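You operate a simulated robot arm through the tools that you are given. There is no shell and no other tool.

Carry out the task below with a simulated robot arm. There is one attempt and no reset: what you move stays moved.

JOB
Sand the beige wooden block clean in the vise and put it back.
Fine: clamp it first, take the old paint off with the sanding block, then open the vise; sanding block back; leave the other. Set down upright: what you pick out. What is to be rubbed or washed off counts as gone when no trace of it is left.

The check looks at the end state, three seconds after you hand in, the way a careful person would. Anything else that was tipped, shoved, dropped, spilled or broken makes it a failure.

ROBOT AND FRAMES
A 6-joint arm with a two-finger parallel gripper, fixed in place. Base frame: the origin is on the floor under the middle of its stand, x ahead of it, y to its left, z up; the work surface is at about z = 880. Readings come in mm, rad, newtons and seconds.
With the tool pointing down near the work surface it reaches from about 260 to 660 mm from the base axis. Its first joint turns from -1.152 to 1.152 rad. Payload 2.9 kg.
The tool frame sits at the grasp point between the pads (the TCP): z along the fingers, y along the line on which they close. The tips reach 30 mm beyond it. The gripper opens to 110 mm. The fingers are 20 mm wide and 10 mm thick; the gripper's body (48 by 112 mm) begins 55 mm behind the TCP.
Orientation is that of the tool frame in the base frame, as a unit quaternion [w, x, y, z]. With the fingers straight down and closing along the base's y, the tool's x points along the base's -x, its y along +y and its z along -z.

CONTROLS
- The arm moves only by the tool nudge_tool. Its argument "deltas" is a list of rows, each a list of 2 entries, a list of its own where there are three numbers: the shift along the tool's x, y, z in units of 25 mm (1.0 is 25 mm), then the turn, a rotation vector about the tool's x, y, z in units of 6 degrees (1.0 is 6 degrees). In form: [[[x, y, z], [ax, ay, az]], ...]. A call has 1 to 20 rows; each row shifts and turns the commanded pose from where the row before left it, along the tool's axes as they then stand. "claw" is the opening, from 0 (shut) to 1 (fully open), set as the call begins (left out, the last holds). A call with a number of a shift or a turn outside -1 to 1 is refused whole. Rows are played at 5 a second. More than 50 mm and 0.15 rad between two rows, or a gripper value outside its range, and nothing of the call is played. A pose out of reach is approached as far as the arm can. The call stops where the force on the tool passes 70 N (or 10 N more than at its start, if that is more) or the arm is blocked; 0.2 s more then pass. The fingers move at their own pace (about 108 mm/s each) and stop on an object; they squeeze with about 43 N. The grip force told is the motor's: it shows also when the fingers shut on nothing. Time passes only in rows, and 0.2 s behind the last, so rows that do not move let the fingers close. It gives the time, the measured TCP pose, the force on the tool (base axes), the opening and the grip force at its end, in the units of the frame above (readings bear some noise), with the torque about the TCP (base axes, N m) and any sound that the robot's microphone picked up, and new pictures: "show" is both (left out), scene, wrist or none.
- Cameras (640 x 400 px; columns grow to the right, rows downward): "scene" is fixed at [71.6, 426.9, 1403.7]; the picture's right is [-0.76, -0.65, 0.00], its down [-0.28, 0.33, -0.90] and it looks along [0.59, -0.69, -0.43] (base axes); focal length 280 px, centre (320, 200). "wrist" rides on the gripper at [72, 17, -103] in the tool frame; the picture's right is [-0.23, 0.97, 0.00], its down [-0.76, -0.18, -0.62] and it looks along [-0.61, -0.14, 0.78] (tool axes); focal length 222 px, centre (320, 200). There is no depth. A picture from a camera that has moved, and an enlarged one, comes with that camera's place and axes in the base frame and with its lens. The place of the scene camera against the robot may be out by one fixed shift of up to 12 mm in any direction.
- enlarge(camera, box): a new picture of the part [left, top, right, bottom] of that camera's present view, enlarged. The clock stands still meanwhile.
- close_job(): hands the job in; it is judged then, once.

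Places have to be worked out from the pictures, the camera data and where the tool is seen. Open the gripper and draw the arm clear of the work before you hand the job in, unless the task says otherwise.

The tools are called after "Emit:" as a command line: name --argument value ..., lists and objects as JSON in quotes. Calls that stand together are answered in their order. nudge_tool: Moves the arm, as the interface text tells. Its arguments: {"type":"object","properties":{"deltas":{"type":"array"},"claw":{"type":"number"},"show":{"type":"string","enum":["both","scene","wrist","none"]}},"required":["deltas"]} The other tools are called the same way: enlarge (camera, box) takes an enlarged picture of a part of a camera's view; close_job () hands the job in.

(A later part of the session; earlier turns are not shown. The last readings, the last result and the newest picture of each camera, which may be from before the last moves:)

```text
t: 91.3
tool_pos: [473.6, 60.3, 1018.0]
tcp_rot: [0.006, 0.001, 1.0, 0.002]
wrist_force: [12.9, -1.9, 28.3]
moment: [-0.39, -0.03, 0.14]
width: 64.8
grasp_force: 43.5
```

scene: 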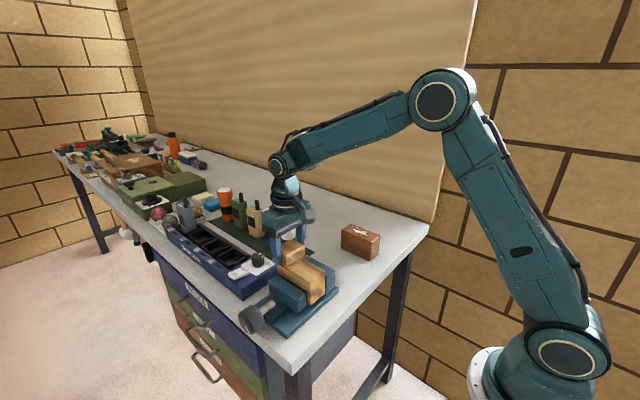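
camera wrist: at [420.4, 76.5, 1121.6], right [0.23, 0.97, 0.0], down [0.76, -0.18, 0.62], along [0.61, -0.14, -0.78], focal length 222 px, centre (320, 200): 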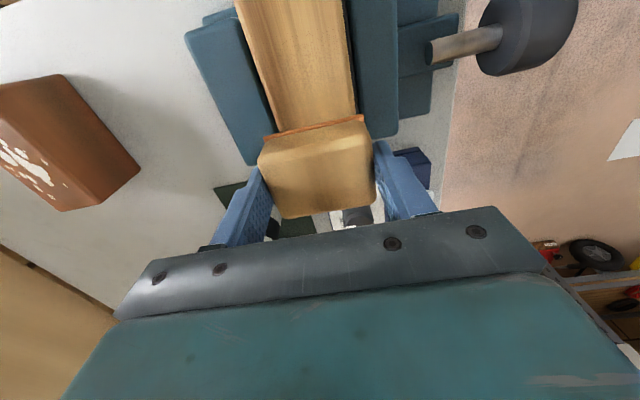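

Now 25–28 N there. One more full sweep along the block, then I lift off and inspect.

Emit:
nudge_tool --deltas '[[[0.45, 0, 0], [0, 0, 0]], [[0.45, 0, 0], [0, 0, 0]], [[0.45, 0, -0.04], [0, 0, 0]], [[0.45, 0, 0], [0, 0, 0]], [[-0.5, 0, 0], [0, 0, 0]], [[-0.5, 0, 0], [0, 0, 0]], [[-0.5, 0, 0.04], [0, 0, 0]], [[-0.5, 0, 0], [0, 0, 0]], [[-0.5, 0, 0], [0, 0, 0]], [[0.4, 0, 0], [0, 0, 0]], [[0.4, 0, 0], [0, 0, 0]], [[0, 0, 0], [0, 0, 0]]]' --show "none"

Emit:
nudge_tool --deltas '[[[0, 0, -0.3], [0, 0, 0]], [[0, 0, -0.8], [0, 0, 0]], [[0, 0, -0.8], [0, 0, 0]], [[0, 0, -0.8], [0, 0, 0]], [[-0.5, 0, -0.5], [0, 0, 0]], [[-0.5, 0, 0], [0, 0, 0]], [[-0.5, 0, 0], [0, 0, 0]], [[-0.5, 0, 0], [0, 0, 0]], [[0, 0, 0], [0, 0, 0]]]' --show "both"

Emit:
enlarge --camera "wrist" --box '[200, 0, 440, 150]'

Emit:
enlarge --camera "scene" --box '[270, 240, 350, 300]'

```text
t: 93.9
tool_pos: [474.2, 60.1, 1018.8]
tcp_rot: [0.005, 0.001, 1.0, 0.002]
wrist_force: [13.5, -1.2, 26.9]
moment: [-0.35, -0.1, 0.14]
width: 65.1
grasp_force: 43.5
```

```text
t: 95.9
tool_pos: [521.5, 58.9, 1094.8]
tcp_rot: [0.001, 0.0, 1.0, 0.001]
wrist_force: [0.0, 1.3, -1.4]
moment: [0.03, 0.02, 0.01]
width: 65.0
grasp_force: 43.1
camera wrist: at [448.6, 74.5, 1197.3], right [0.23, 0.97, 0.0], down [0.76, -0.18, 0.62], along [0.61, -0.14, -0.78], focal length 222 px, centre (320, 200)
```

scene: 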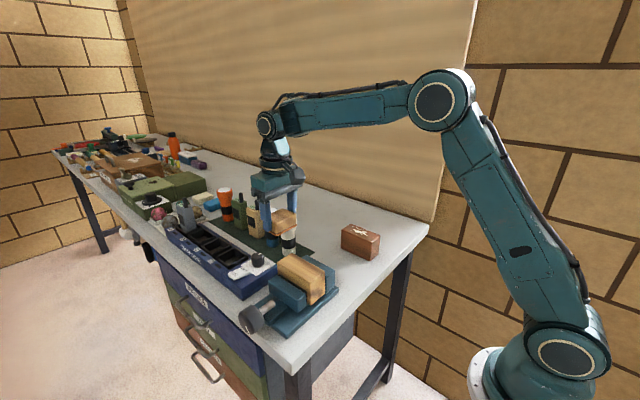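
wrist: 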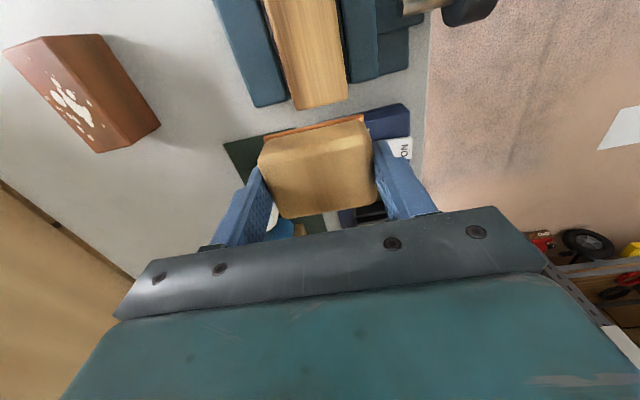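

```text
2.67 times, centred on (320, 75) of wrist
camera zoom: at [448.6, 74.5, 1197.3], right [0.23, 0.97, 0.0], down [0.76, -0.18, 0.62], along [0.61, -0.14, -0.78], focal length 592 px, centre (320, 533)
```

zoom: 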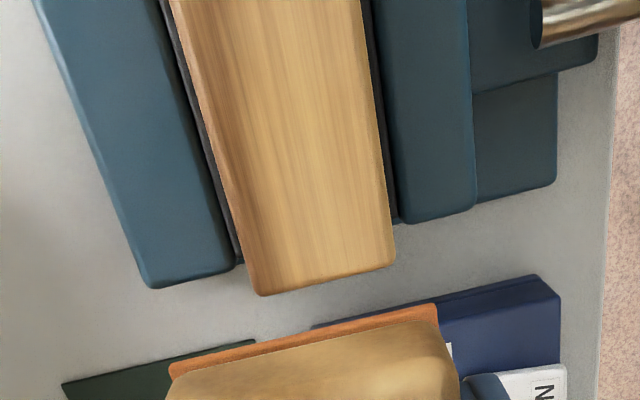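

```text
6.67 times, centred on (310, 270) of scene
camera zoom: at [71.6, 426.9, 1403.7], right [-0.76, -0.65, 0.0], down [-0.28, 0.33, -0.9], along [0.59, -0.69, -0.43], focal length 1866 px, centre (387, -267)
```

zoom: 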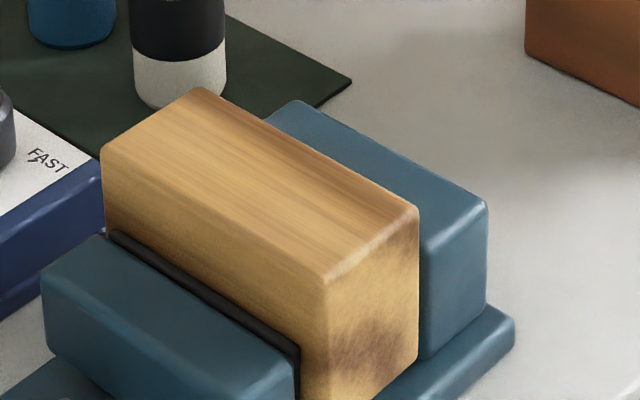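

The top is clean and the block never shifted. I carry the sanding block back over its home spot.

Emit:
nudge_tool --deltas '[[[-0.172, -0.911, 0], [0, 0, 0]], [[-0.172, -0.911, 0], [0, 0, 0]], [[-0.172, -0.911, 0], [0, 0, 0]], [[-0.172, -0.911, 0], [0, 0, 0]], [[-0.172, -0.911, 0], [0, 0, 0]], [[-0.172, -0.911, 0], [0, 0, 0]], [[-0.172, -0.911, 0], [0, 0, 0]], [[-0.172, -0.911, 0], [0, 0, 0]], [[-0.172, -0.911, 0], [0, 0, 0]], [[-0.172, -0.911, 0], [0, 0, 0]], [[0, 0, 0.9], [0, 0, 0]], [[0, 0, 0.9], [0, 0, 0]], [[0, 0, 0.9], [0, 0, 0]], [[0, 0, 0.9], [0, 0, 0]], [[0, 0, 0.9], [0, 0, 0]], [[0, 0, 0.9], [0, 0, 0]], [[0, 0, 0.6], [0, 0, 0]], [[0, 0, 0], [0, 0, 0]], [[0, 0, 0], [0, 0, 0]]]' --show "both"

Emit:
enlarge --camera "scene" --box '[280, 190, 400, 280]'

```text
t: 99.9
tool_pos: [562.5, -168.8, 946.0]
tcp_rot: [0.001, 0.0, 1.0, 0.003]
wrist_force: [-0.1, 0.1, -0.1]
moment: [0.01, 0.0, 0.0]
width: 65.0
grasp_force: 43.6
camera wrist: at [490.7, -152.9, 1047.8], right [0.23, 0.97, 0.0], down [0.76, -0.18, 0.62], along [0.61, -0.14, -0.78], focal length 222 px, centre (320, 200)
```

scene: 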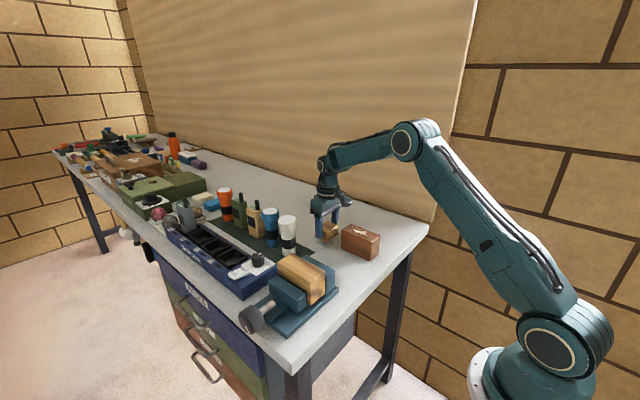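
wrist: 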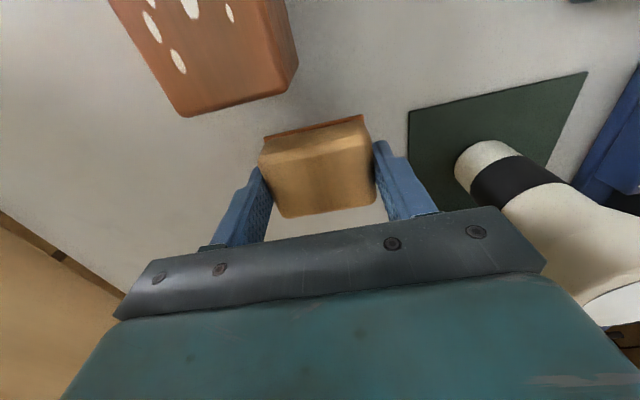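

```text
4.44 times, centred on (340, 235) of scene
camera zoom: at [71.6, 426.9, 1403.7], right [-0.76, -0.65, 0.0], down [-0.28, 0.33, -0.9], along [0.59, -0.69, -0.43], focal length 1244 px, centre (231, 44)
```

zoom: 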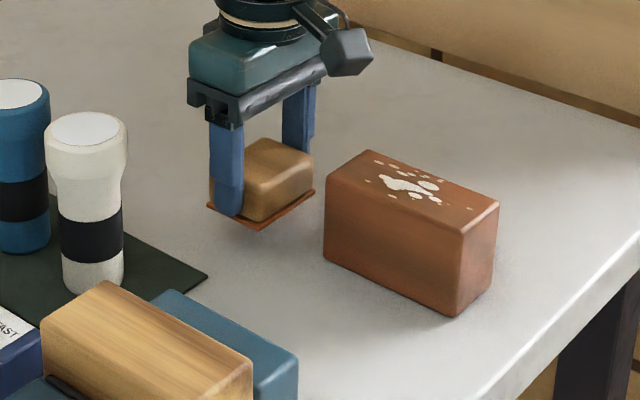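

I am about 26 mm above its home height and aligned within 1 mm. I lower most of it, then touch down gently.

Emit:
nudge_tool --deltas '[[[-0.04, 0, 0.4], [0, 0, 0]], [[0, 0, 0.4], [0, 0, 0]], [[0, 0, 0.1], [0, 0, 0]], [[0, 0, 0], [0, 0, 0]], [[0, 0, 0], [0, 0, 0]]]' --show "none"

Emit:
nudge_tool --deltas '[[[0, 0, 0.06], [0, 0, 0]], [[0, 0, 0], [0, 0, 0]]]' --show "none"

```text
t: 101.1
tool_pos: [564.7, -167.2, 923.4]
tcp_rot: [0.0, 0.0, 1.0, 0.002]
wrist_force: [0.1, 0.1, -0.6]
moment: [0.04, 0.02, 0.0]
width: 64.9
grasp_force: 43.0
```

```text
t: 101.7
tool_pos: [564.4, -167.3, 921.5]
tcp_rot: [0.0, 0.0, 1.0, 0.002]
wrist_force: [-0.8, -0.4, -0.8]
moment: [0.01, 0.04, 0.0]
width: 65.0
grasp_force: 42.1
```

Still no contact. I continue in ~1.5 mm steps and adjust y by −1.5 mm.

Emit:
nudge_tool --deltas '[[[0, -0.06, 0.05], [0, 0, 0]], [[0, 0, 0], [0, 0, 0]]]' --show "none"

Emit:
nudge_tool --deltas '[[[0, 0, 0.05], [0, 0, 0]], [[0, 0, 0], [0, 0, 0]]]' --show "wrist"

```text
t: 102.3
tool_pos: [564.8, -169.4, 920.4]
tcp_rot: [0.001, 0.0, 1.0, 0.002]
wrist_force: [0.5, 0.1, -1.0]
moment: [0.0, 0.02, -0.02]
width: 64.9
grasp_force: 43.0
```

```text
t: 102.9
tool_pos: [564.7, -167.9, 919.3]
tcp_rot: [0.001, 0.0, 1.0, 0.001]
wrist_force: [-1.0, 0.6, 1.7]
moment: [-0.07, -0.02, -0.03]
width: 65.2
grasp_force: 42.8
camera wrist: at [492.4, -152.2, 1021.8], right [0.23, 0.97, 0.0], down [0.76, -0.18, 0.62], along [0.61, -0.14, -0.78], focal length 222 px, centre (320, 200)
```

wrist: 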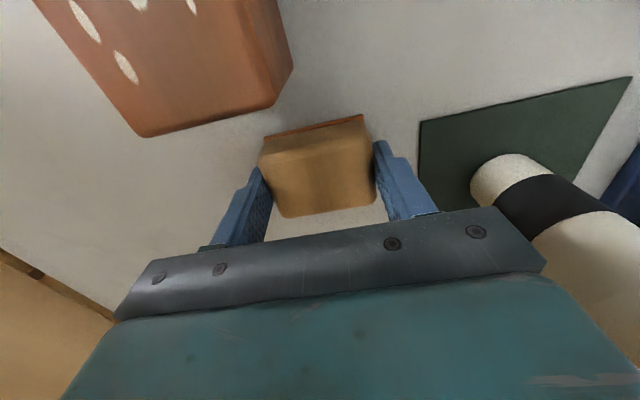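

Light contact at z 919.3, within 1 mm of home in every axis. I open.

Emit:
nudge_tool --deltas '[[[0, 0, 0.02], [0, 0, 0]], [[0, 0, 0], [0, 0, 0]], [[0, 0, 0], [0, 0, 0]]]' --claw 0.8 --show "wrist"

Emit:
nudge_tool --deltas '[[[0, 0, -0.4], [0, 0, 0]], [[0, 0, -0.8], [0, 0, 0]], [[0, 0, -1], [0, 0, 0]], [[0, 0, -1], [0, 0, 0]], [[0, 0, -1], [0, 0, 0]], [[0, 0, -1], [0, 0, 0]], [[0, 0, -1], [0, 0, 0]], [[0, 0, 0], [0, 0, 0]]]' --show "both"

Emit:
enlarge --camera "scene" --box '[270, 200, 400, 300]'

Emit:
enlarge --camera "wrist" --box '[210, 60, 450, 210]'

```text
t: 103.7
tool_pos: [564.0, -168.7, 917.5]
tcp_rot: [0.001, 0.0, 1.0, 0.002]
wrist_force: [-0.1, 0.5, 0.4]
moment: [-0.02, -0.01, 0.01]
width: 87.8
grasp_force: 0.0
camera wrist: at [492.2, -152.5, 1020.4], right [0.23, 0.97, 0.0], down [0.76, -0.18, 0.62], along [0.61, -0.14, -0.78], focal length 222 px, centre (320, 200)
```

wrist: 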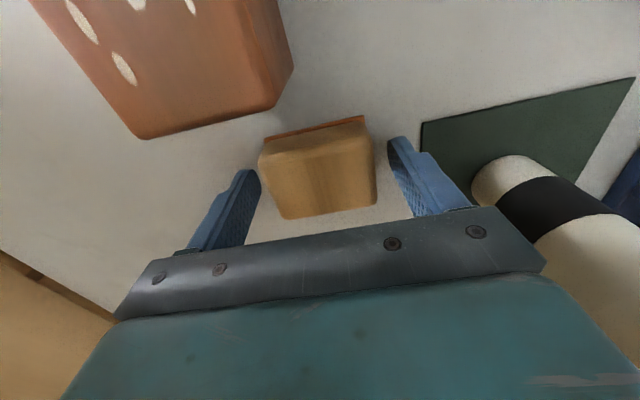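

```text
t: 105.5
tool_pos: [563.2, -170.0, 1073.1]
tcp_rot: [-0.001, 0.0, 1.0, 0.001]
wrist_force: [-0.4, 0.0, 0.2]
moment: [0.02, -0.02, 0.01]
width: 87.9
grasp_force: 0.1
camera wrist: at [490.6, -153.5, 1177.3], right [0.23, 0.97, 0.0], down [0.76, -0.18, 0.62], along [0.61, -0.14, -0.78], focal length 222 px, centre (320, 200)
```

scene: 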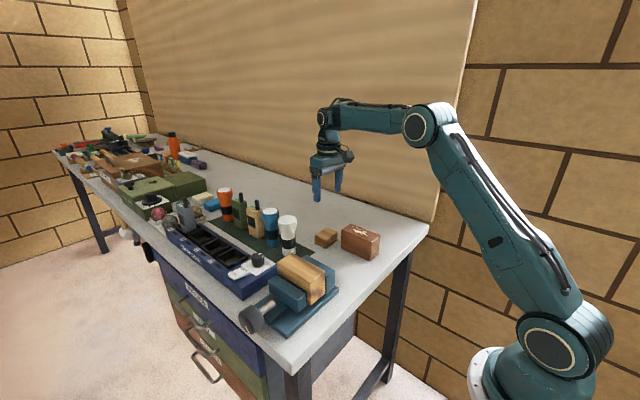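
wrist: 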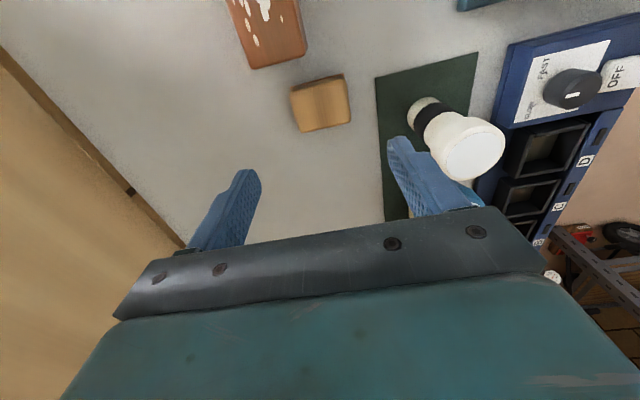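

```text
4.00 times, centred on (335, 250) of scene
camera zoom: at [71.6, 426.9, 1403.7], right [-0.76, -0.65, 0.0], down [-0.28, 0.33, -0.9], along [0.59, -0.69, -0.43], focal length 1119 px, centre (260, 0)
```

zoom: 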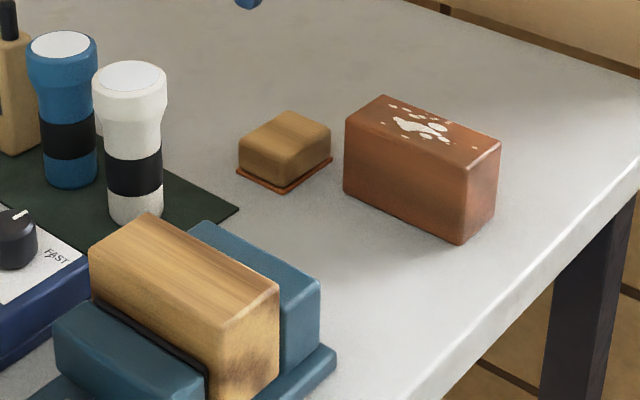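

```text
2.67 times, centred on (330, 135) of wrist
camera zoom: at [490.6, -153.5, 1177.3], right [0.23, 0.97, 0.0], down [0.76, -0.18, 0.62], along [0.61, -0.14, -0.78], focal length 592 px, centre (293, 373)
```

zoom: 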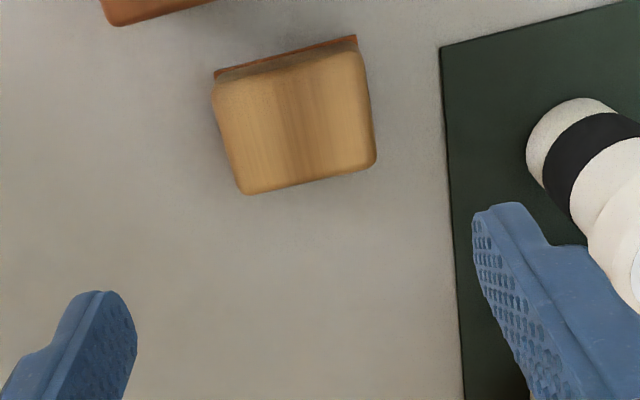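

The sanding block is back in place, upright. Next I go back to the knob to open the vise.

Emit:
nudge_tool --deltas '[[[0.27, 0.9475, -0.1], [0, 0, 0]], [[0.27, 0.9475, -0.1], [0, 0, 0]], [[0.27, 0.9475, 0], [0, 0, 0]], [[0.27, 0.9475, 0], [0, 0, 0]], [[0.27, 0.9475, 0], [0, 0, 0]], [[0.27, 0.9475, 0], [0, 0, 0]], [[0.27, 0.9475, 0], [0, 0, 0]], [[0.27, 0.9475, 0], [0, 0, 0]], [[0.27, 0.9475, 0], [0, 0, 0]], [[0.27, 0.9475, 0], [0, 0, 0]], [[0.27, 0.9475, 0], [0, 0, 0]], [[0.27, 0.9475, 0], [0, 0, 0]], [[0.27, 0.9475, 0], [0, 0, 0]], [[0.27, 0.9475, 0], [0, 0, 0]], [[0.27, 0.9475, 0], [0, 0, 0]], [[0.27, 0.9475, 0], [0, 0, 0]], [[0, 0, 0], [0, 0, 0]]]' --show "none"

Emit:
nudge_tool --deltas '[[[0, 0, 0], [0, 0, 1]], [[0, 0, 0], [0, 0, 1]], [[0, 0, 0], [0, 0, 1]], [[0, 0, 0], [0, 0, 1]], [[0, 0, 0], [0, 0, 1]], [[0, 0, 0], [0, 0, 1]], [[0, 0, 0], [0, 0, 1]], [[0, 0, 0], [0, 0, 1]], [[0, 0, 0], [0, 0, 1]], [[0, 0, 0], [0, 0, 1]], [[0, 0, 0], [0, 0, 1]], [[0, 0, 0], [0, 0, 1]], [[0, 0, 0], [0, 0, 1]], [[0, 0, 0], [0, 0, 1]], [[0, 0, 0], [0, 0, 1]], [[0, 0, 0], [0, 0, 0]]]' --show "both"

```text
t: 109.1
tool_pos: [454.7, 208.0, 1078.4]
tcp_rot: [0.001, 0.0, 1.0, 0.002]
wrist_force: [-0.8, 0.0, -0.3]
moment: [0.04, 0.0, -0.02]
width: 87.9
grasp_force: 0.1
```

```text
t: 112.5
tool_pos: [457.1, 209.9, 1080.4]
tcp_rot: [-0.001, 0.708, 0.706, 0.002]
wrist_force: [-0.4, 0.4, -0.9]
moment: [-0.01, 0.03, 0.01]
width: 87.9
grasp_force: 0.1
camera wrist: at [473.3, 281.5, 1182.4], right [0.97, -0.23, 0.0], down [-0.18, -0.76, 0.62], along [-0.14, -0.6, -0.78], focal length 222 px, centre (320, 200)
```

scene: 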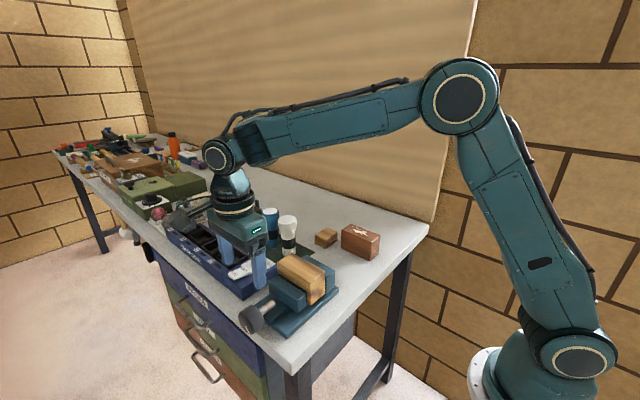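
wrist: 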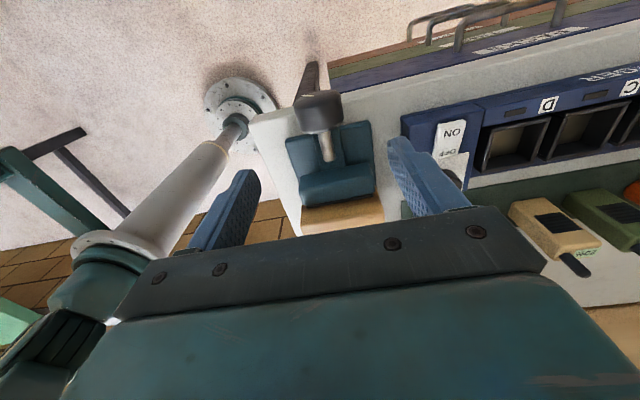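

I am directly above the knob and aligned. I lower onto it with the fingers open.

Emit:
nudge_tool --deltas '[[[0, -0.04, 0.84], [0, 0, 0]], [[0, 0, 0.84], [0, 0, 0]], [[0, 0, 0.84], [0, 0, 0]], [[0, 0, 0.84], [0, 0, 0]], [[0, 0, 0.84], [0, 0, 0]], [[0, 0, 0.84], [0, 0, 0]], [[0, 0, 0.84], [0, 0, 0]], [[0, 0, 0], [0, 0, 0]], [[0, 0, 0], [0, 0, 0]]]' --show "wrist"

Emit:
enlarge --camera "wrist" --box '[160, 30, 480, 230]'

```text
t: 114.5
tool_pos: [452.9, 208.5, 933.1]
tcp_rot: [0.0, 0.707, 0.707, 0.002]
wrist_force: [0.3, -0.4, -0.5]
moment: [0.01, -0.01, -0.01]
width: 87.7
grasp_force: 0.0
camera wrist: at [470.3, 280.0, 1035.6], right [0.97, -0.23, 0.0], down [-0.18, -0.76, 0.62], along [-0.14, -0.6, -0.78], focal length 222 px, centre (320, 200)
```

wrist: 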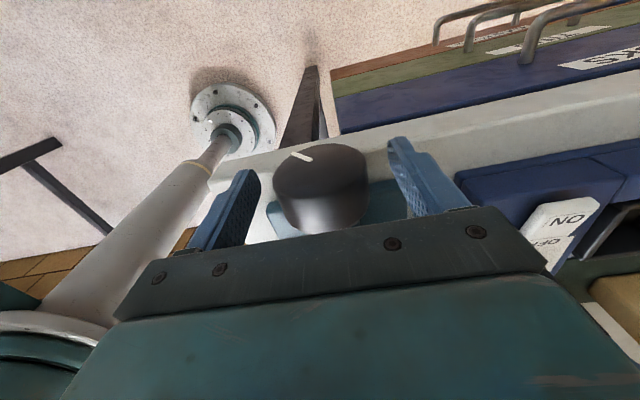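

```text
2.00 times, centred on (320, 130) of wrist
camera zoom: at [470.3, 280.0, 1035.6], right [0.97, -0.23, 0.0], down [-0.18, -0.76, 0.62], along [-0.14, -0.6, -0.78], focal length 444 px, centre (320, 340)
```

zoom: 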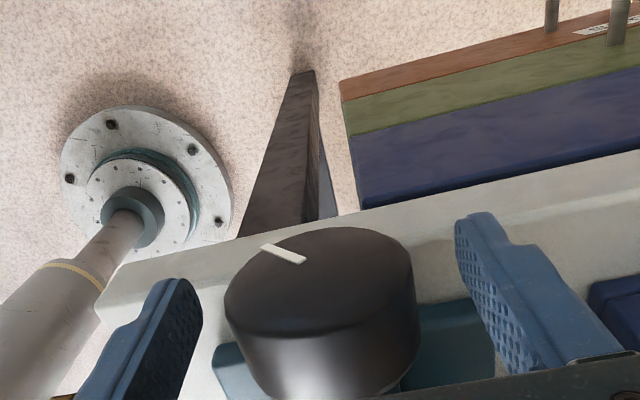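

The mark is still at about 135°. I shift +2 mm in x and swing to −54° tilt with the fingers open, so I can turn the knob the opening way.

Emit:
nudge_tool --deltas '[[[0, 0.08, 0], [0, 0, 0]], [[0, 0, 0], [-1, 0, 0]], [[0, 0, 0], [-1, 0, 0]], [[0, 0, 0], [-1, 0, 0]], [[0, 0, 0], [-1, 0, 0]], [[0, 0, 0], [-1, 0, 0]], [[0, 0, 0], [-1, 0, 0]], [[0, 0, 0], [-1, 0, 0]], [[0, 0, 0], [-1, 0, 0]], [[0, 0, 0], [-1, 0, 0]], [[0, 0, 0], [0, 0, 0]]]' --show "wrist"

```text
t: 116.9
tool_pos: [457.1, 210.4, 931.4]
tcp_rot: [0.32, 0.63, 0.63, 0.322]
wrist_force: [-0.6, -0.1, -0.1]
moment: [0.03, 0.01, -0.01]
width: 88.3
grasp_force: 0.0
camera wrist: at [382.9, 281.8, 1005.8], right [0.57, -0.23, 0.79], down [-0.61, -0.76, 0.22], along [0.55, -0.6, -0.58], focal length 222 px, centre (320, 200)
```

wrist: 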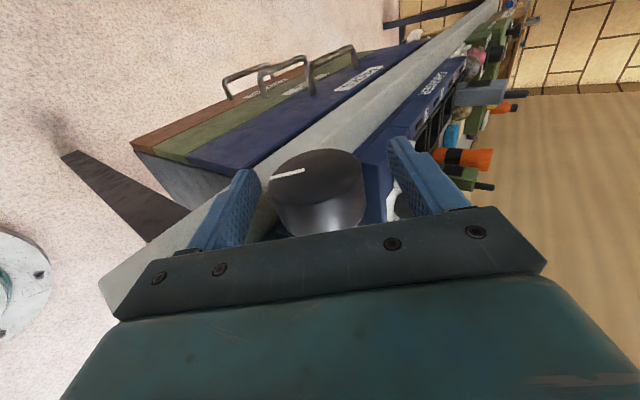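

I am centred on the knob with no contact. I grip it.

Emit:
nudge_tool --deltas '[[[0, 0, 0], [0, 0, 0]], [[0, 0, 0], [0, 0, 0]], [[0, 0, 0], [0, 0, 0]]]' --claw 0.0 --show "none"

```text
t: 117.7
tool_pos: [456.0, 210.2, 931.0]
tcp_rot: [0.32, 0.631, 0.629, 0.321]
wrist_force: [-3.1, 0.6, -5.0]
moment: [0.19, -0.02, 0.08]
width: 51.1
grasp_force: 45.2
```

The grip is balanced. I turn the opening way, 72° up to +18° tilt.

Emit:
nudge_tool --deltas '[[[0, 0, 0], [1, 0, 0]], [[0, 0, 0], [1, 0, 0]], [[0, 0, 0], [1, 0, 0]], [[0, 0, 0], [1, 0, 0]], [[0, 0, 0], [1, 0, 0]], [[0, 0, 0], [1, 0, 0]], [[0, 0, 0], [1, 0, 0]], [[0, 0, 0], [1, 0, 0]], [[0, 0, 0], [1, 0, 0]], [[0, 0, 0], [1, 0, 0]], [[0, 0, 0], [1, 0, 0]], [[0, 0, 0], [1, 0, 0]], [[0, 0, 0], [0, 0, 0]]]' --show "both"

Emit:
enlarge --camera "wrist" --box '[160, 30, 480, 230]'

Emit:
enlarge --camera "scene" --box '[230, 220, 390, 340]'

```text
t: 120.5
tool_pos: [455.0, 208.8, 932.4]
tcp_rot: [-0.113, 0.699, 0.698, -0.111]
wrist_force: [-17.3, 1.9, -9.7]
moment: [0.56, 0.0, -0.2]
width: 50.6
grasp_force: 44.9
camera wrist: at [503.6, 281.7, 1024.5], right [0.93, -0.23, -0.3], down [0.02, -0.76, 0.65], along [-0.38, -0.61, -0.7], focal length 222 px, centre (320, 200)
```

scene: 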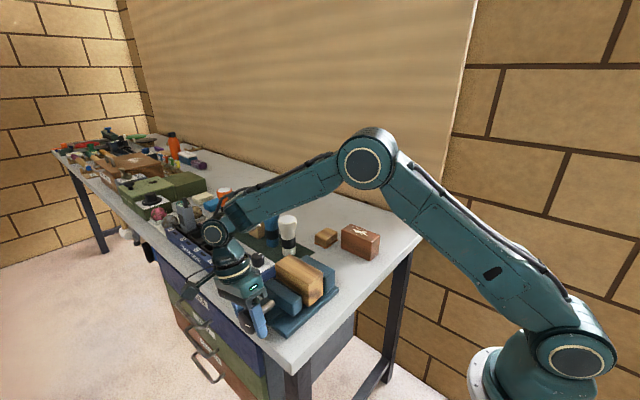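
wrist: 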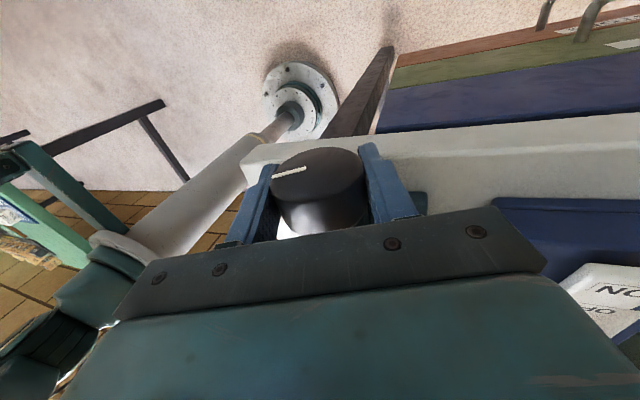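

```text
2.00 times, centred on (320, 130) of wrist
camera zoom: at [503.6, 281.7, 1024.5], right [0.93, -0.23, -0.3], down [0.02, -0.76, 0.65], along [-0.38, -0.61, -0.7], focal length 444 px, centre (320, 340)
```

zoom: 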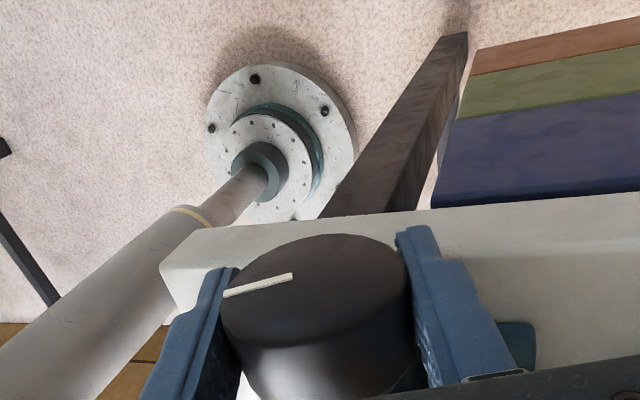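

```text
3.33 times, centred on (310, 280) of scene
camera zoom: at [71.3, 427.0, 1403.7], right [-0.76, -0.65, 0.0], down [-0.28, 0.33, -0.9], along [0.59, -0.69, -0.43], focal length 933 px, centre (353, -67)
```

zoom: 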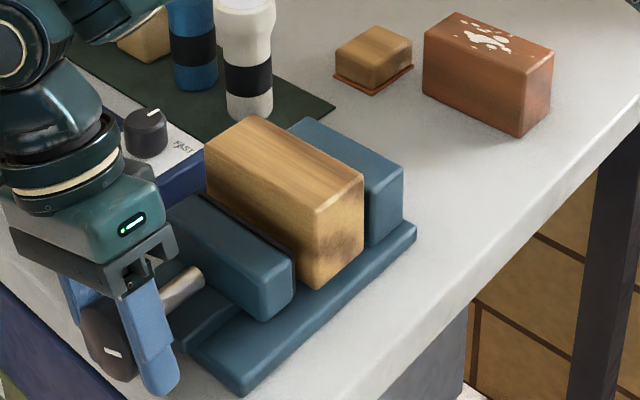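

The jaw has backed off about half-way and the block is free of it. I release and swing back to −48° tilt for a second opening stroke.

Emit:
nudge_tool --deltas '[[[0, 0, 0], [0, 0, 0]], [[0, 0, 0], [0, 0, 0]], [[0, 0, 0], [-1, 0, 0]], [[0, 0, 0], [-1, 0, 0]], [[0, 0, 0], [-1, 0, 0]], [[0, 0, 0], [-1, 0, 0]], [[0, 0, 0], [-1, 0, 0]], [[0, 0, 0], [-1, 0, 0]], [[0, 0, 0], [-1, 0, 0]], [[0, 0, 0], [-1, 0, 0]], [[0, 0, 0], [-1, 0, 0]], [[0, 0, 0], [-1, 0, 0]], [[0, 0, 0], [-1, 0, 0]], [[0, 0, 0], [0, 0, 0]]]' --claw 0.75 --show "wrist"

```text
t: 123.5
tool_pos: [457.0, 209.3, 932.6]
tcp_rot: [0.287, 0.646, 0.645, 0.289]
wrist_force: [0.0, 0.1, -0.2]
moment: [-0.04, -0.01, 0.02]
width: 82.4
grasp_force: 0.1
camera wrist: at [391.0, 281.6, 1013.8], right [0.65, -0.23, 0.72], down [-0.58, -0.76, 0.28], along [0.49, -0.6, -0.63], focal length 222 px, centre (320, 200)
```

wrist: 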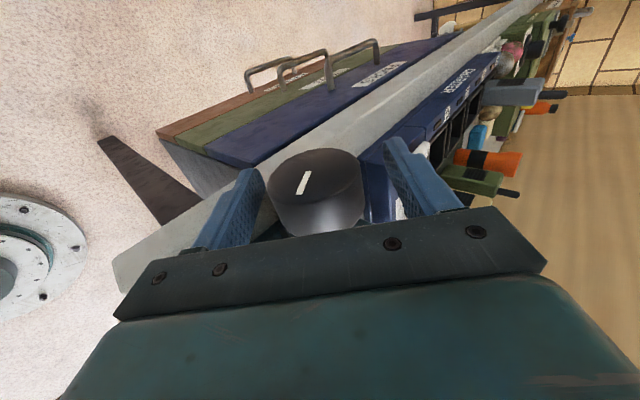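

Emit:
nudge_tool --deltas '[[[0, 0, 0], [0, 0, 0]], [[0, 0, 0], [0, 0, 0]], [[0, 0, 0], [0, 0, 0]]]' --claw 0.0 --show "none"

```text
t: 124.3
tool_pos: [455.7, 209.2, 931.4]
tcp_rot: [0.285, 0.647, 0.646, 0.288]
wrist_force: [-6.8, 1.0, -7.8]
moment: [0.27, -0.09, 0.08]
width: 50.7
grasp_force: 45.1
```

The grip is good again. I turn another 63° in the opening direction, which should bring the mark back to straight up, where it started.

Emit:
nudge_tool --deltas '[[[0, 0, 0], [1, 0, 0]], [[0, 0, 0], [1, 0, 0]], [[0, 0, 0], [1, 0, 0]], [[0, 0, 0], [1, 0, 0]], [[0, 0, 0], [1, 0, 0]], [[0, 0, 0], [1, 0, 0]], [[0, 0, 0], [1, 0, 0]], [[0, 0, 0], [1, 0, 0]], [[0, 0, 0], [1, 0, 0]], [[0, 0, 0], [1, 0, 0]], [[0, 0, 0], [0.5, 0, 0]], [[0, 0, 0], [0, 0, 0]]]' --show "both"

Emit:
enlarge --camera "wrist" --box '[160, 30, 480, 230]'

Emit:
enlarge --camera "scene" --box '[230, 220, 390, 340]'

```text
t: 126.9
tool_pos: [455.2, 209.3, 931.9]
tcp_rot: [-0.094, 0.701, 0.701, -0.093]
wrist_force: [-27.8, 2.2, -0.4]
moment: [-0.3, -0.94, -0.13]
width: 51.2
grasp_force: 44.7
camera wrist: at [498.7, 281.6, 1027.0], right [0.94, -0.23, -0.26], down [-0.01, -0.76, 0.65], along [-0.34, -0.61, -0.72], focal length 222 px, centre (320, 200)
```

scene: 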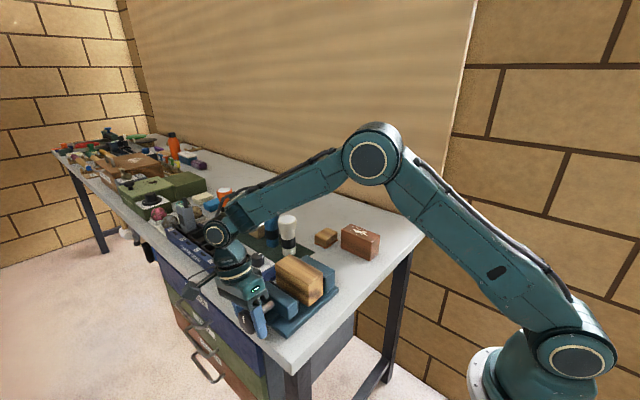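
wrist: 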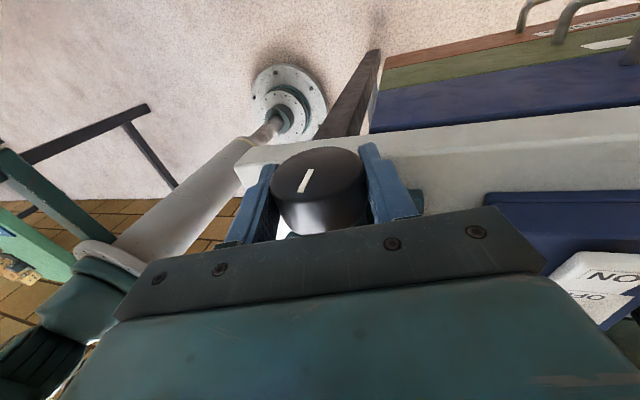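

```text
2.00 times, centred on (320, 130) of wrist
camera zoom: at [498.7, 281.6, 1027.0], right [0.94, -0.23, -0.26], down [-0.01, -0.76, 0.65], along [-0.34, -0.61, -0.72], focal length 444 px, centre (320, 340)
```

zoom: 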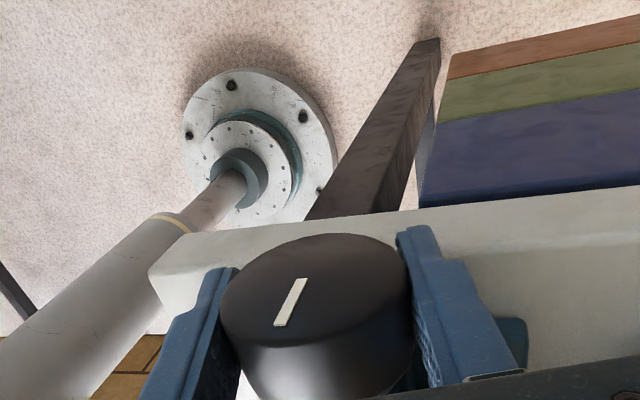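

```text
3.33 times, centred on (310, 280) of scene
camera zoom: at [70.8, 427.0, 1403.7], right [-0.76, -0.65, 0.0], down [-0.28, 0.33, -0.9], along [0.59, -0.69, -0.43], focal length 933 px, centre (353, -67)
```

zoom: 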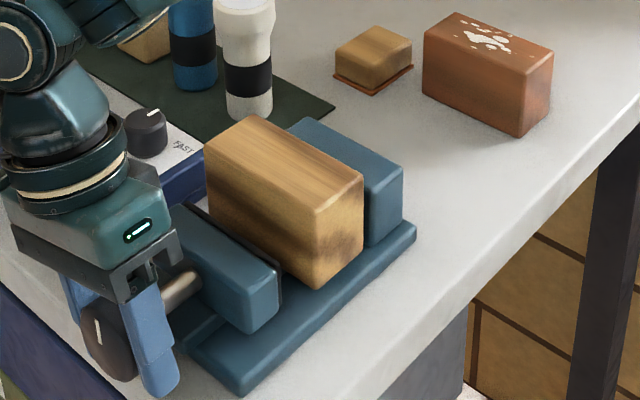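

The jaw is fully open against its stop, with −0.9 N·m, and the mark is straight up again. I relax slightly, then release.

Emit:
nudge_tool --deltas '[[[0, 0, 0], [-0.6, 0, 0]], [[0, 0, 0], [0, 0, 0]]]' --show "none"

Emit:
nudge_tool --deltas '[[[0, 0, 0], [0, 0, 0]], [[0, 0, 0], [0, 0, 0]], [[0, 0, 0], [-1, 0, 0]], [[0, 0, 0], [-0.95, 0, 0]], [[0, 0, 0], [0, 0, 0]]]' --claw 0.8 --show "wrist"

```text
t: 127.5
tool_pos: [455.5, 210.2, 932.5]
tcp_rot: [-0.072, 0.703, 0.704, -0.07]
wrist_force: [-25.2, 1.7, 0.7]
moment: [0.4, 0.07, -0.53]
width: 51.3
grasp_force: 45.2
```

```text
t: 128.7
tool_pos: [456.5, 209.6, 932.9]
tcp_rot: [0.001, 0.707, 0.707, 0.004]
wrist_force: [-0.6, -0.5, 0.1]
moment: [-0.01, 0.01, 0.04]
width: 88.5
grasp_force: 0.1
camera wrist: at [472.8, 281.8, 1035.2], right [0.97, -0.23, 0.01], down [-0.18, -0.76, 0.62], along [-0.14, -0.6, -0.79], focal length 222 px, centre (320, 200)
```

wrist: 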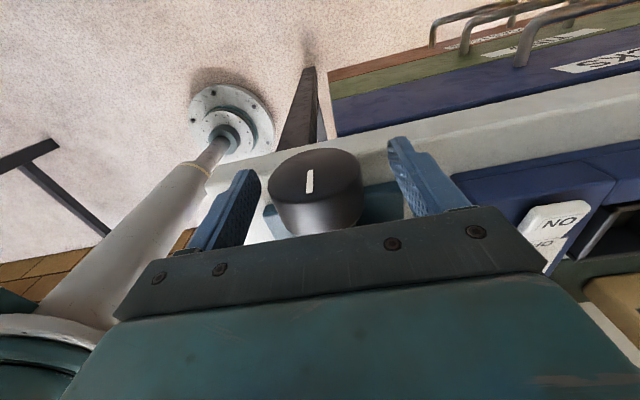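

The knob is back in its starting position. I lift clear, turn the wrist back, and go to fetch the block.

Emit:
nudge_tool --deltas '[[[0, 0, -0.9], [0, 0, 0]], [[0, 0, -0.9], [0, 0, 0]], [[0, 0, -0.9], [0, 0, 0]], [[0, 0, -0.9], [0, 0, 0]], [[0, 0, -0.9], [0, 0, 0]], [[0, 0, -0.9], [0, 0, 0]], [[0, 0, 0], [0, 0, -1]], [[0, 0, 0], [0, 0, -1]], [[0, 0, 0], [0, 0, -1]], [[0, 0, 0], [0, 0, -1]], [[0, 0, 0], [0, 0, -1]], [[0, 0, 0], [0, 0, -1]], [[0, 0, 0], [0, 0, -1]], [[0, 0, 0], [0, 0, -1]], [[0, 0, 0], [0, 0, -1]], [[0, 0, 0], [0, 0, -1]], [[0, 0, 0], [0, 0, -1]], [[0, 0, 0], [0, 0, -1]], [[0, 0, 0], [0, 0, -1]], [[0, 0, 0], [0, 0, -1]]]' --show "none"

Emit:
nudge_tool --deltas '[[[0, 0, 0], [0, 0, -1]], [[0, -0.9, 0], [0, 0, 0]], [[0, -0.9, 0], [0, 0, 0]], [[0, -0.9, 0], [0, 0, 0]], [[0, -0.9, 0], [0, 0, 0]], [[0, -0.9, 0], [0, 0, 0]], [[0, -0.9, 0], [0, 0, 0]], [[0, 0, 0], [0, 0, 0]], [[0, 0, 0], [0, 0, 0]]]' --claw 0.75 --show "both"

Emit:
enlarge --camera "wrist" --box '[200, 0, 520, 200]'

Emit:
enlarge --camera "scene" --box '[230, 220, 390, 340]'

```text
t: 132.9
tool_pos: [456.7, 209.3, 1067.1]
tcp_rot: [0.003, 0.051, 0.999, 0.002]
wrist_force: [0.6, -0.6, 0.9]
moment: [0.04, 0.01, -0.02]
width: 88.2
grasp_force: 0.0
```

```text
t: 134.9
tool_pos: [455.8, 76.4, 1068.3]
tcp_rot: [0.003, 0.0, 1.0, 0.002]
wrist_force: [-1.1, -0.1, 0.3]
moment: [-0.03, 0.01, 0.04]
width: 82.4
grasp_force: 0.0
camera wrist: at [383.6, 90.8, 1170.4], right [0.23, 0.97, 0.01], down [0.76, -0.18, 0.63], along [0.61, -0.14, -0.78], focal length 222 px, centre (320, 200)
```

scene: 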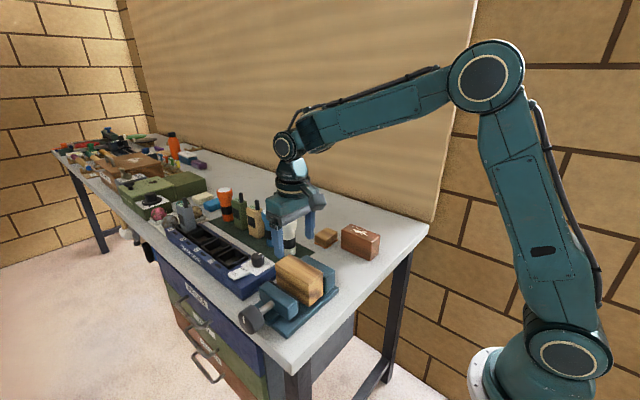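
wrist: 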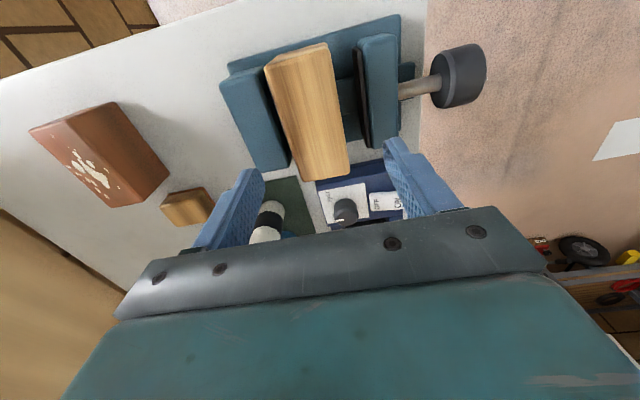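

```text
2.00 times, centred on (360, 100) of wrist
camera zoom: at [383.6, 90.8, 1170.4], right [0.23, 0.97, 0.01], down [0.76, -0.18, 0.63], along [0.61, -0.14, -0.78], focal length 444 px, centre (240, 400)
```

zoom: 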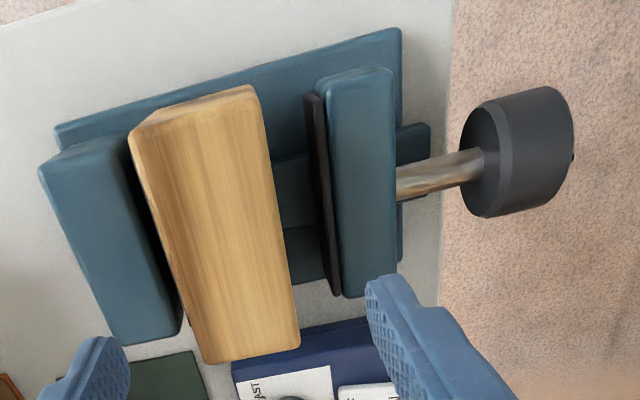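

```text
3.33 times, centred on (310, 280) of scene
camera zoom: at [71.6, 426.9, 1403.7], right [-0.76, -0.65, 0.0], down [-0.28, 0.33, -0.9], along [0.59, -0.69, -0.43], focal length 933 px, centre (353, -67)
```

zoom: 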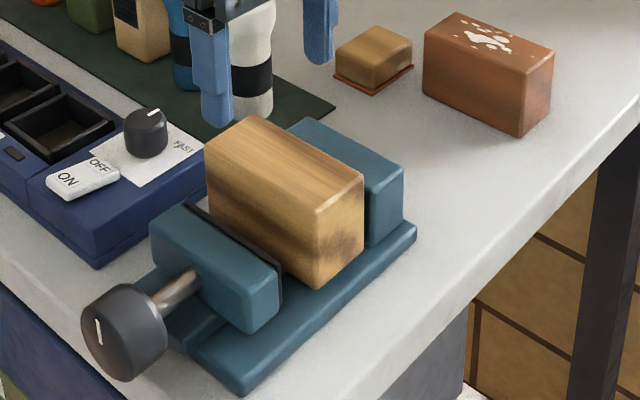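

The vise is fully open and the block's top is completely clean. The block's centre is near (456, 69.5), so I shift −7 mm in y and lower until the fingertips are about 20 mm below its top, still above the jaws.

Emit:
nudge_tool --deltas '[[[-0.04, -0.28, 0], [0, 0, 0]], [[0, 0, 0.82], [0, 0, 0]], [[0, 0, 0.82], [0, 0, 0]], [[0, 0, 0.82], [0, 0, 0]], [[0, 0, 0.78], [0, 0, 0]], [[0, 0, 0], [0, 0, 0]], [[0, 0, 0], [0, 0, 0]]]' --claw 0.7 --show "both"

Emit:
enlarge --camera "wrist" --box '[160, 30, 480, 230]'

```text
t: 136.5
tool_pos: [458.3, 70.0, 984.7]
tcp_rot: [0.004, 0.001, 1.0, 0.001]
wrist_force: [0.1, -0.4, 0.1]
moment: [0.04, 0.02, 0.02]
width: 77.0
grasp_force: 0.0
camera wrist: at [385.9, 85.4, 1087.4], right [0.23, 0.97, 0.01], down [0.76, -0.18, 0.63], along [0.61, -0.14, -0.78], focal length 222 px, centre (320, 200)
```

scene: 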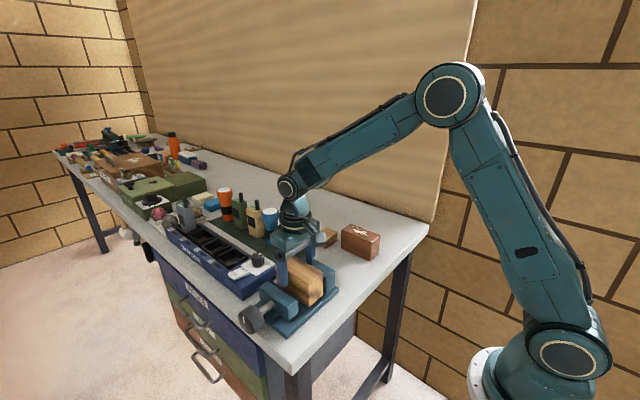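
wrist: 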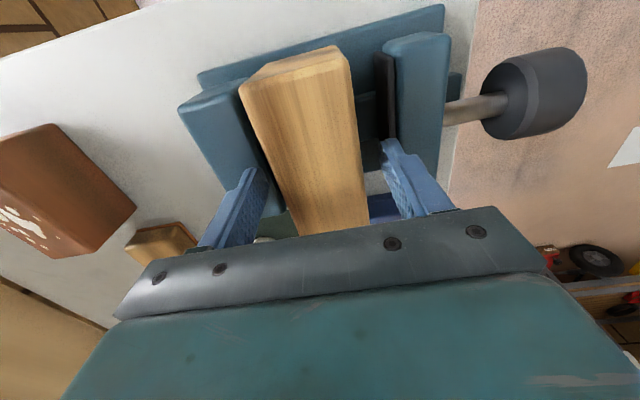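

```text
2.00 times, centred on (320, 130) of wrist
camera zoom: at [385.9, 85.4, 1087.4], right [0.23, 0.97, 0.01], down [0.76, -0.18, 0.63], along [0.61, -0.14, -0.78], focal length 444 px, centre (320, 340)
```

zoom: 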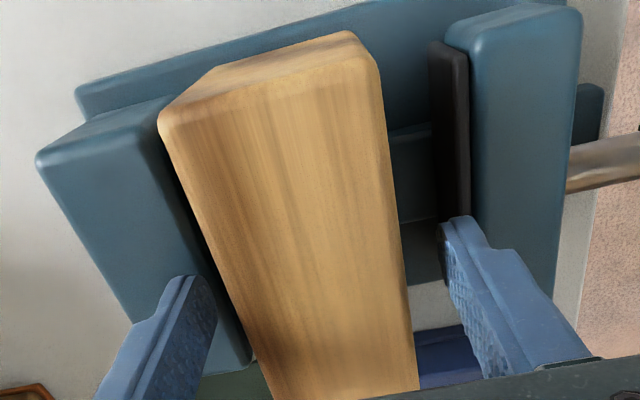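

The block sits relative to the gripper just as it did when I first held it. I close on it.

Emit:
nudge_tool --deltas '[[[0, 0, 0], [0, 0, 0]], [[0, 0, 0], [0, 0, 0]], [[0, 0, 0], [0, 0, 0]]]' --claw 0.0 --show "none"

```text
t: 137.3
tool_pos: [459.0, 69.3, 984.8]
tcp_rot: [0.003, 0.001, 1.0, 0.002]
wrist_force: [0.2, 1.7, -0.3]
moment: [0.05, 0.01, -0.02]
width: 51.2
grasp_force: 43.3
```

Held at 51.2 mm. I lift 90 mm straight up out of the vise and carry it back over its original spot.

Emit:
nudge_tool --deltas '[[[0, 0, -0.3], [0, 0, 0]], [[0, 0, -0.7], [0, 0, 0]], [[0, 0, -0.9], [0, 0, 0]], [[0, 0, -0.9], [0, 0, 0]], [[0, 0, -0.8], [0, 0, 0]], [[0, -0.4, 0], [0, 0, 0]], [[0, -0.9, 0], [0, 0, 0]], [[0, -0.9, 0], [0, 0, 0]], [[0.02, -0.9, 0], [0, 0, 0]], [[0, -0.9, 0], [0, 0, 0]], [[0, -0.9, 0], [0, 0, 0]], [[0, -0.9, 0], [0, 0, 0]], [[0, -0.7, 0], [0, 0, 0]], [[0, -0.276, 0], [0, 0, 0]], [[0, 0, 0], [0, 0, 0]], [[0, 0, 0], [0, 0, 0]]]' --show "both"

Emit:
enlarge --camera "wrist" --box '[160, 30, 480, 230]'

Emit:
enlarge --camera "scene" --box '[270, 200, 400, 300]'

```text
t: 140.7
tool_pos: [457.9, -102.7, 1075.7]
tcp_rot: [0.003, 0.0, 1.0, 0.002]
wrist_force: [-1.1, -0.3, -1.4]
moment: [0.01, 0.01, -0.08]
width: 51.5
grasp_force: 42.8
camera wrist: at [384.0, -86.3, 1177.0], right [0.23, 0.97, 0.01], down [0.76, -0.18, 0.63], along [0.61, -0.14, -0.78], focal length 222 px, centre (320, 200)
```

scene: 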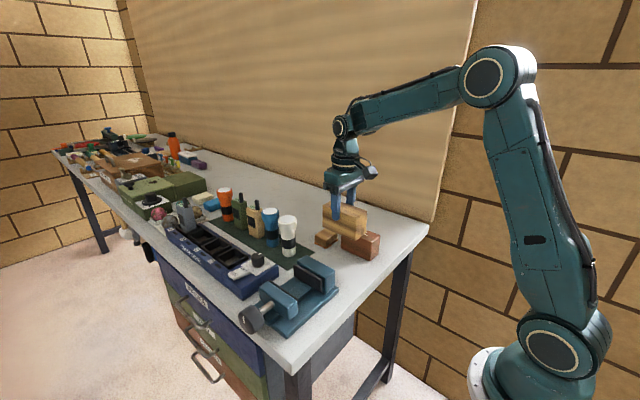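
wrist: 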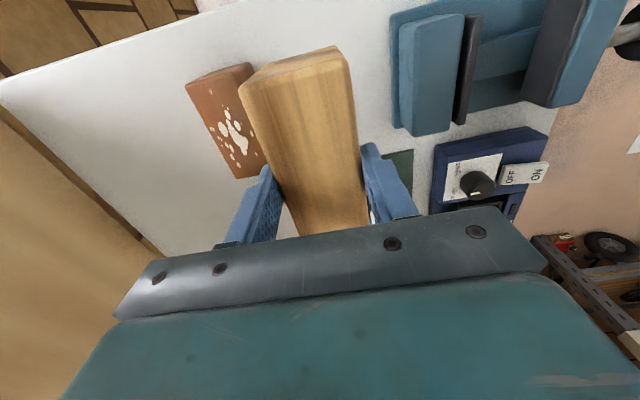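

```text
2.00 times, centred on (320, 130) of wrist
camera zoom: at [384.0, -86.3, 1177.0], right [0.23, 0.97, 0.01], down [0.76, -0.18, 0.63], along [0.61, -0.14, -0.78], focal length 444 px, centre (320, 340)
```

zoom: 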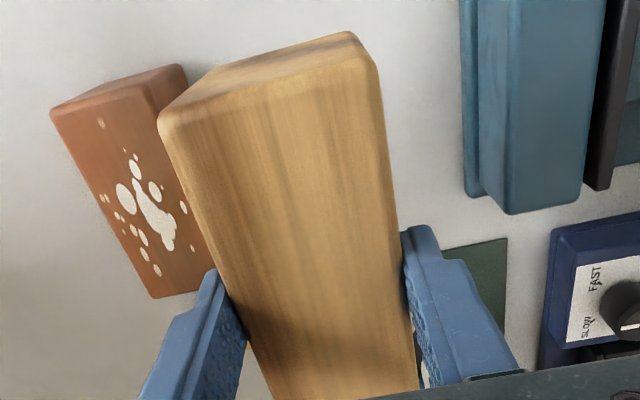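

```text
4.00 times, centred on (335, 250) of scene
camera zoom: at [71.6, 426.9, 1403.7], right [-0.76, -0.65, 0.0], down [-0.28, 0.33, -0.9], along [0.59, -0.69, -0.43], focal length 1119 px, centre (260, 0)
```

zoom: 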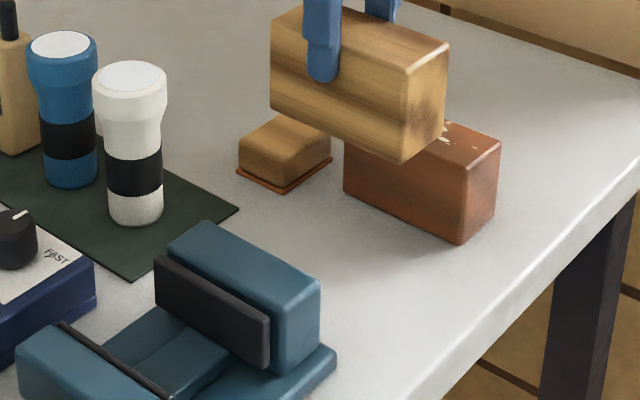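

The vise is empty and open, and the block hangs level over its home spot. I correct +1.4 mm in x and +2.3 mm in y, then descend to about 12 mm above the table.

Emit:
nudge_tool --deltas '[[[-0.056, 0.09, 0], [0, 0, 0]], [[0, 0, 0.85], [0, 0, 0]], [[0, 0, 0.85], [0, 0, 0]], [[0, 0, 0.85], [0, 0, 0]], [[0, 0, 0.85], [0, 0, 0]], [[0, 0, 0.85], [0, 0, 0]], [[0, 0, 0], [0, 0, 0]], [[0, 0, 0], [0, 0, 0]]]' --show "both"

Emit:
enlarge --camera "scene" --box '[270, 200, 400, 300]'

```text
t: 142.5
tool_pos: [458.2, -98.2, 969.8]
tcp_rot: [0.002, 0.0, 1.0, 0.002]
wrist_force: [-0.2, -0.3, -2.2]
moment: [0.02, -0.06, 0.02]
width: 51.2
grasp_force: 42.8
camera wrist: at [386.0, -82.5, 1071.1], right [0.23, 0.97, 0.01], down [0.76, -0.18, 0.63], along [0.61, -0.14, -0.78], focal length 222 px, centre (320, 200)
```

scene: 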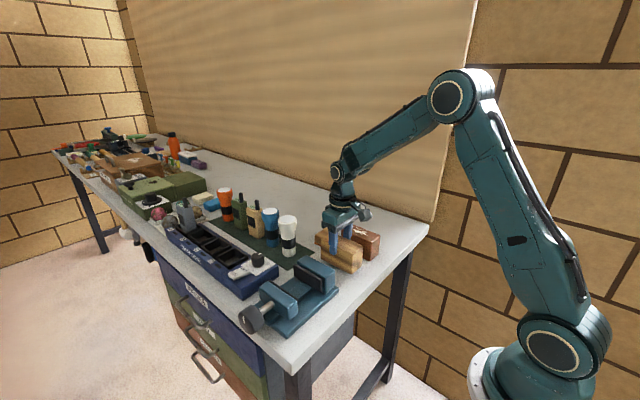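
wrist: 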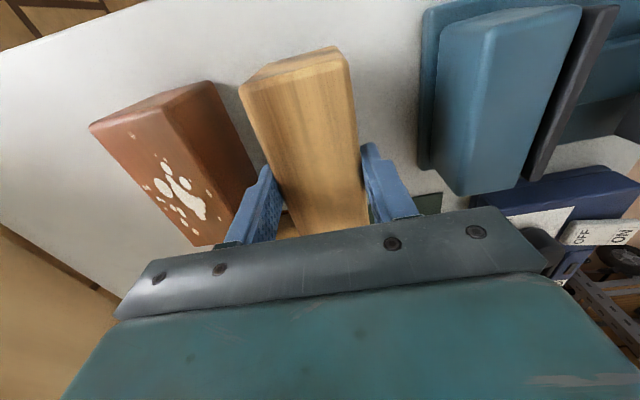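

```text
4.00 times, centred on (335, 250) of scene
camera zoom: at [71.6, 426.9, 1403.7], right [-0.76, -0.65, 0.0], down [-0.28, 0.33, -0.9], along [0.59, -0.69, -0.43], focal length 1119 px, centre (260, 0)
```

zoom: 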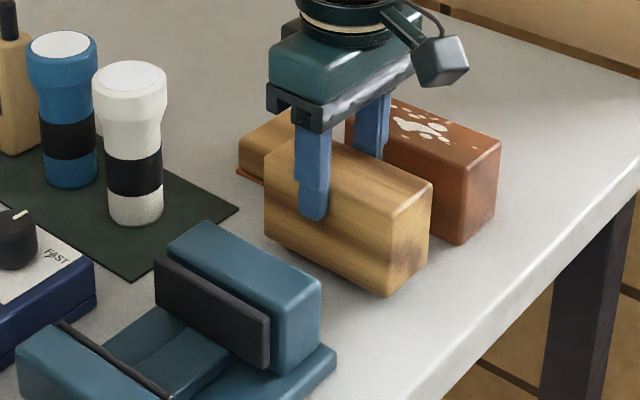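

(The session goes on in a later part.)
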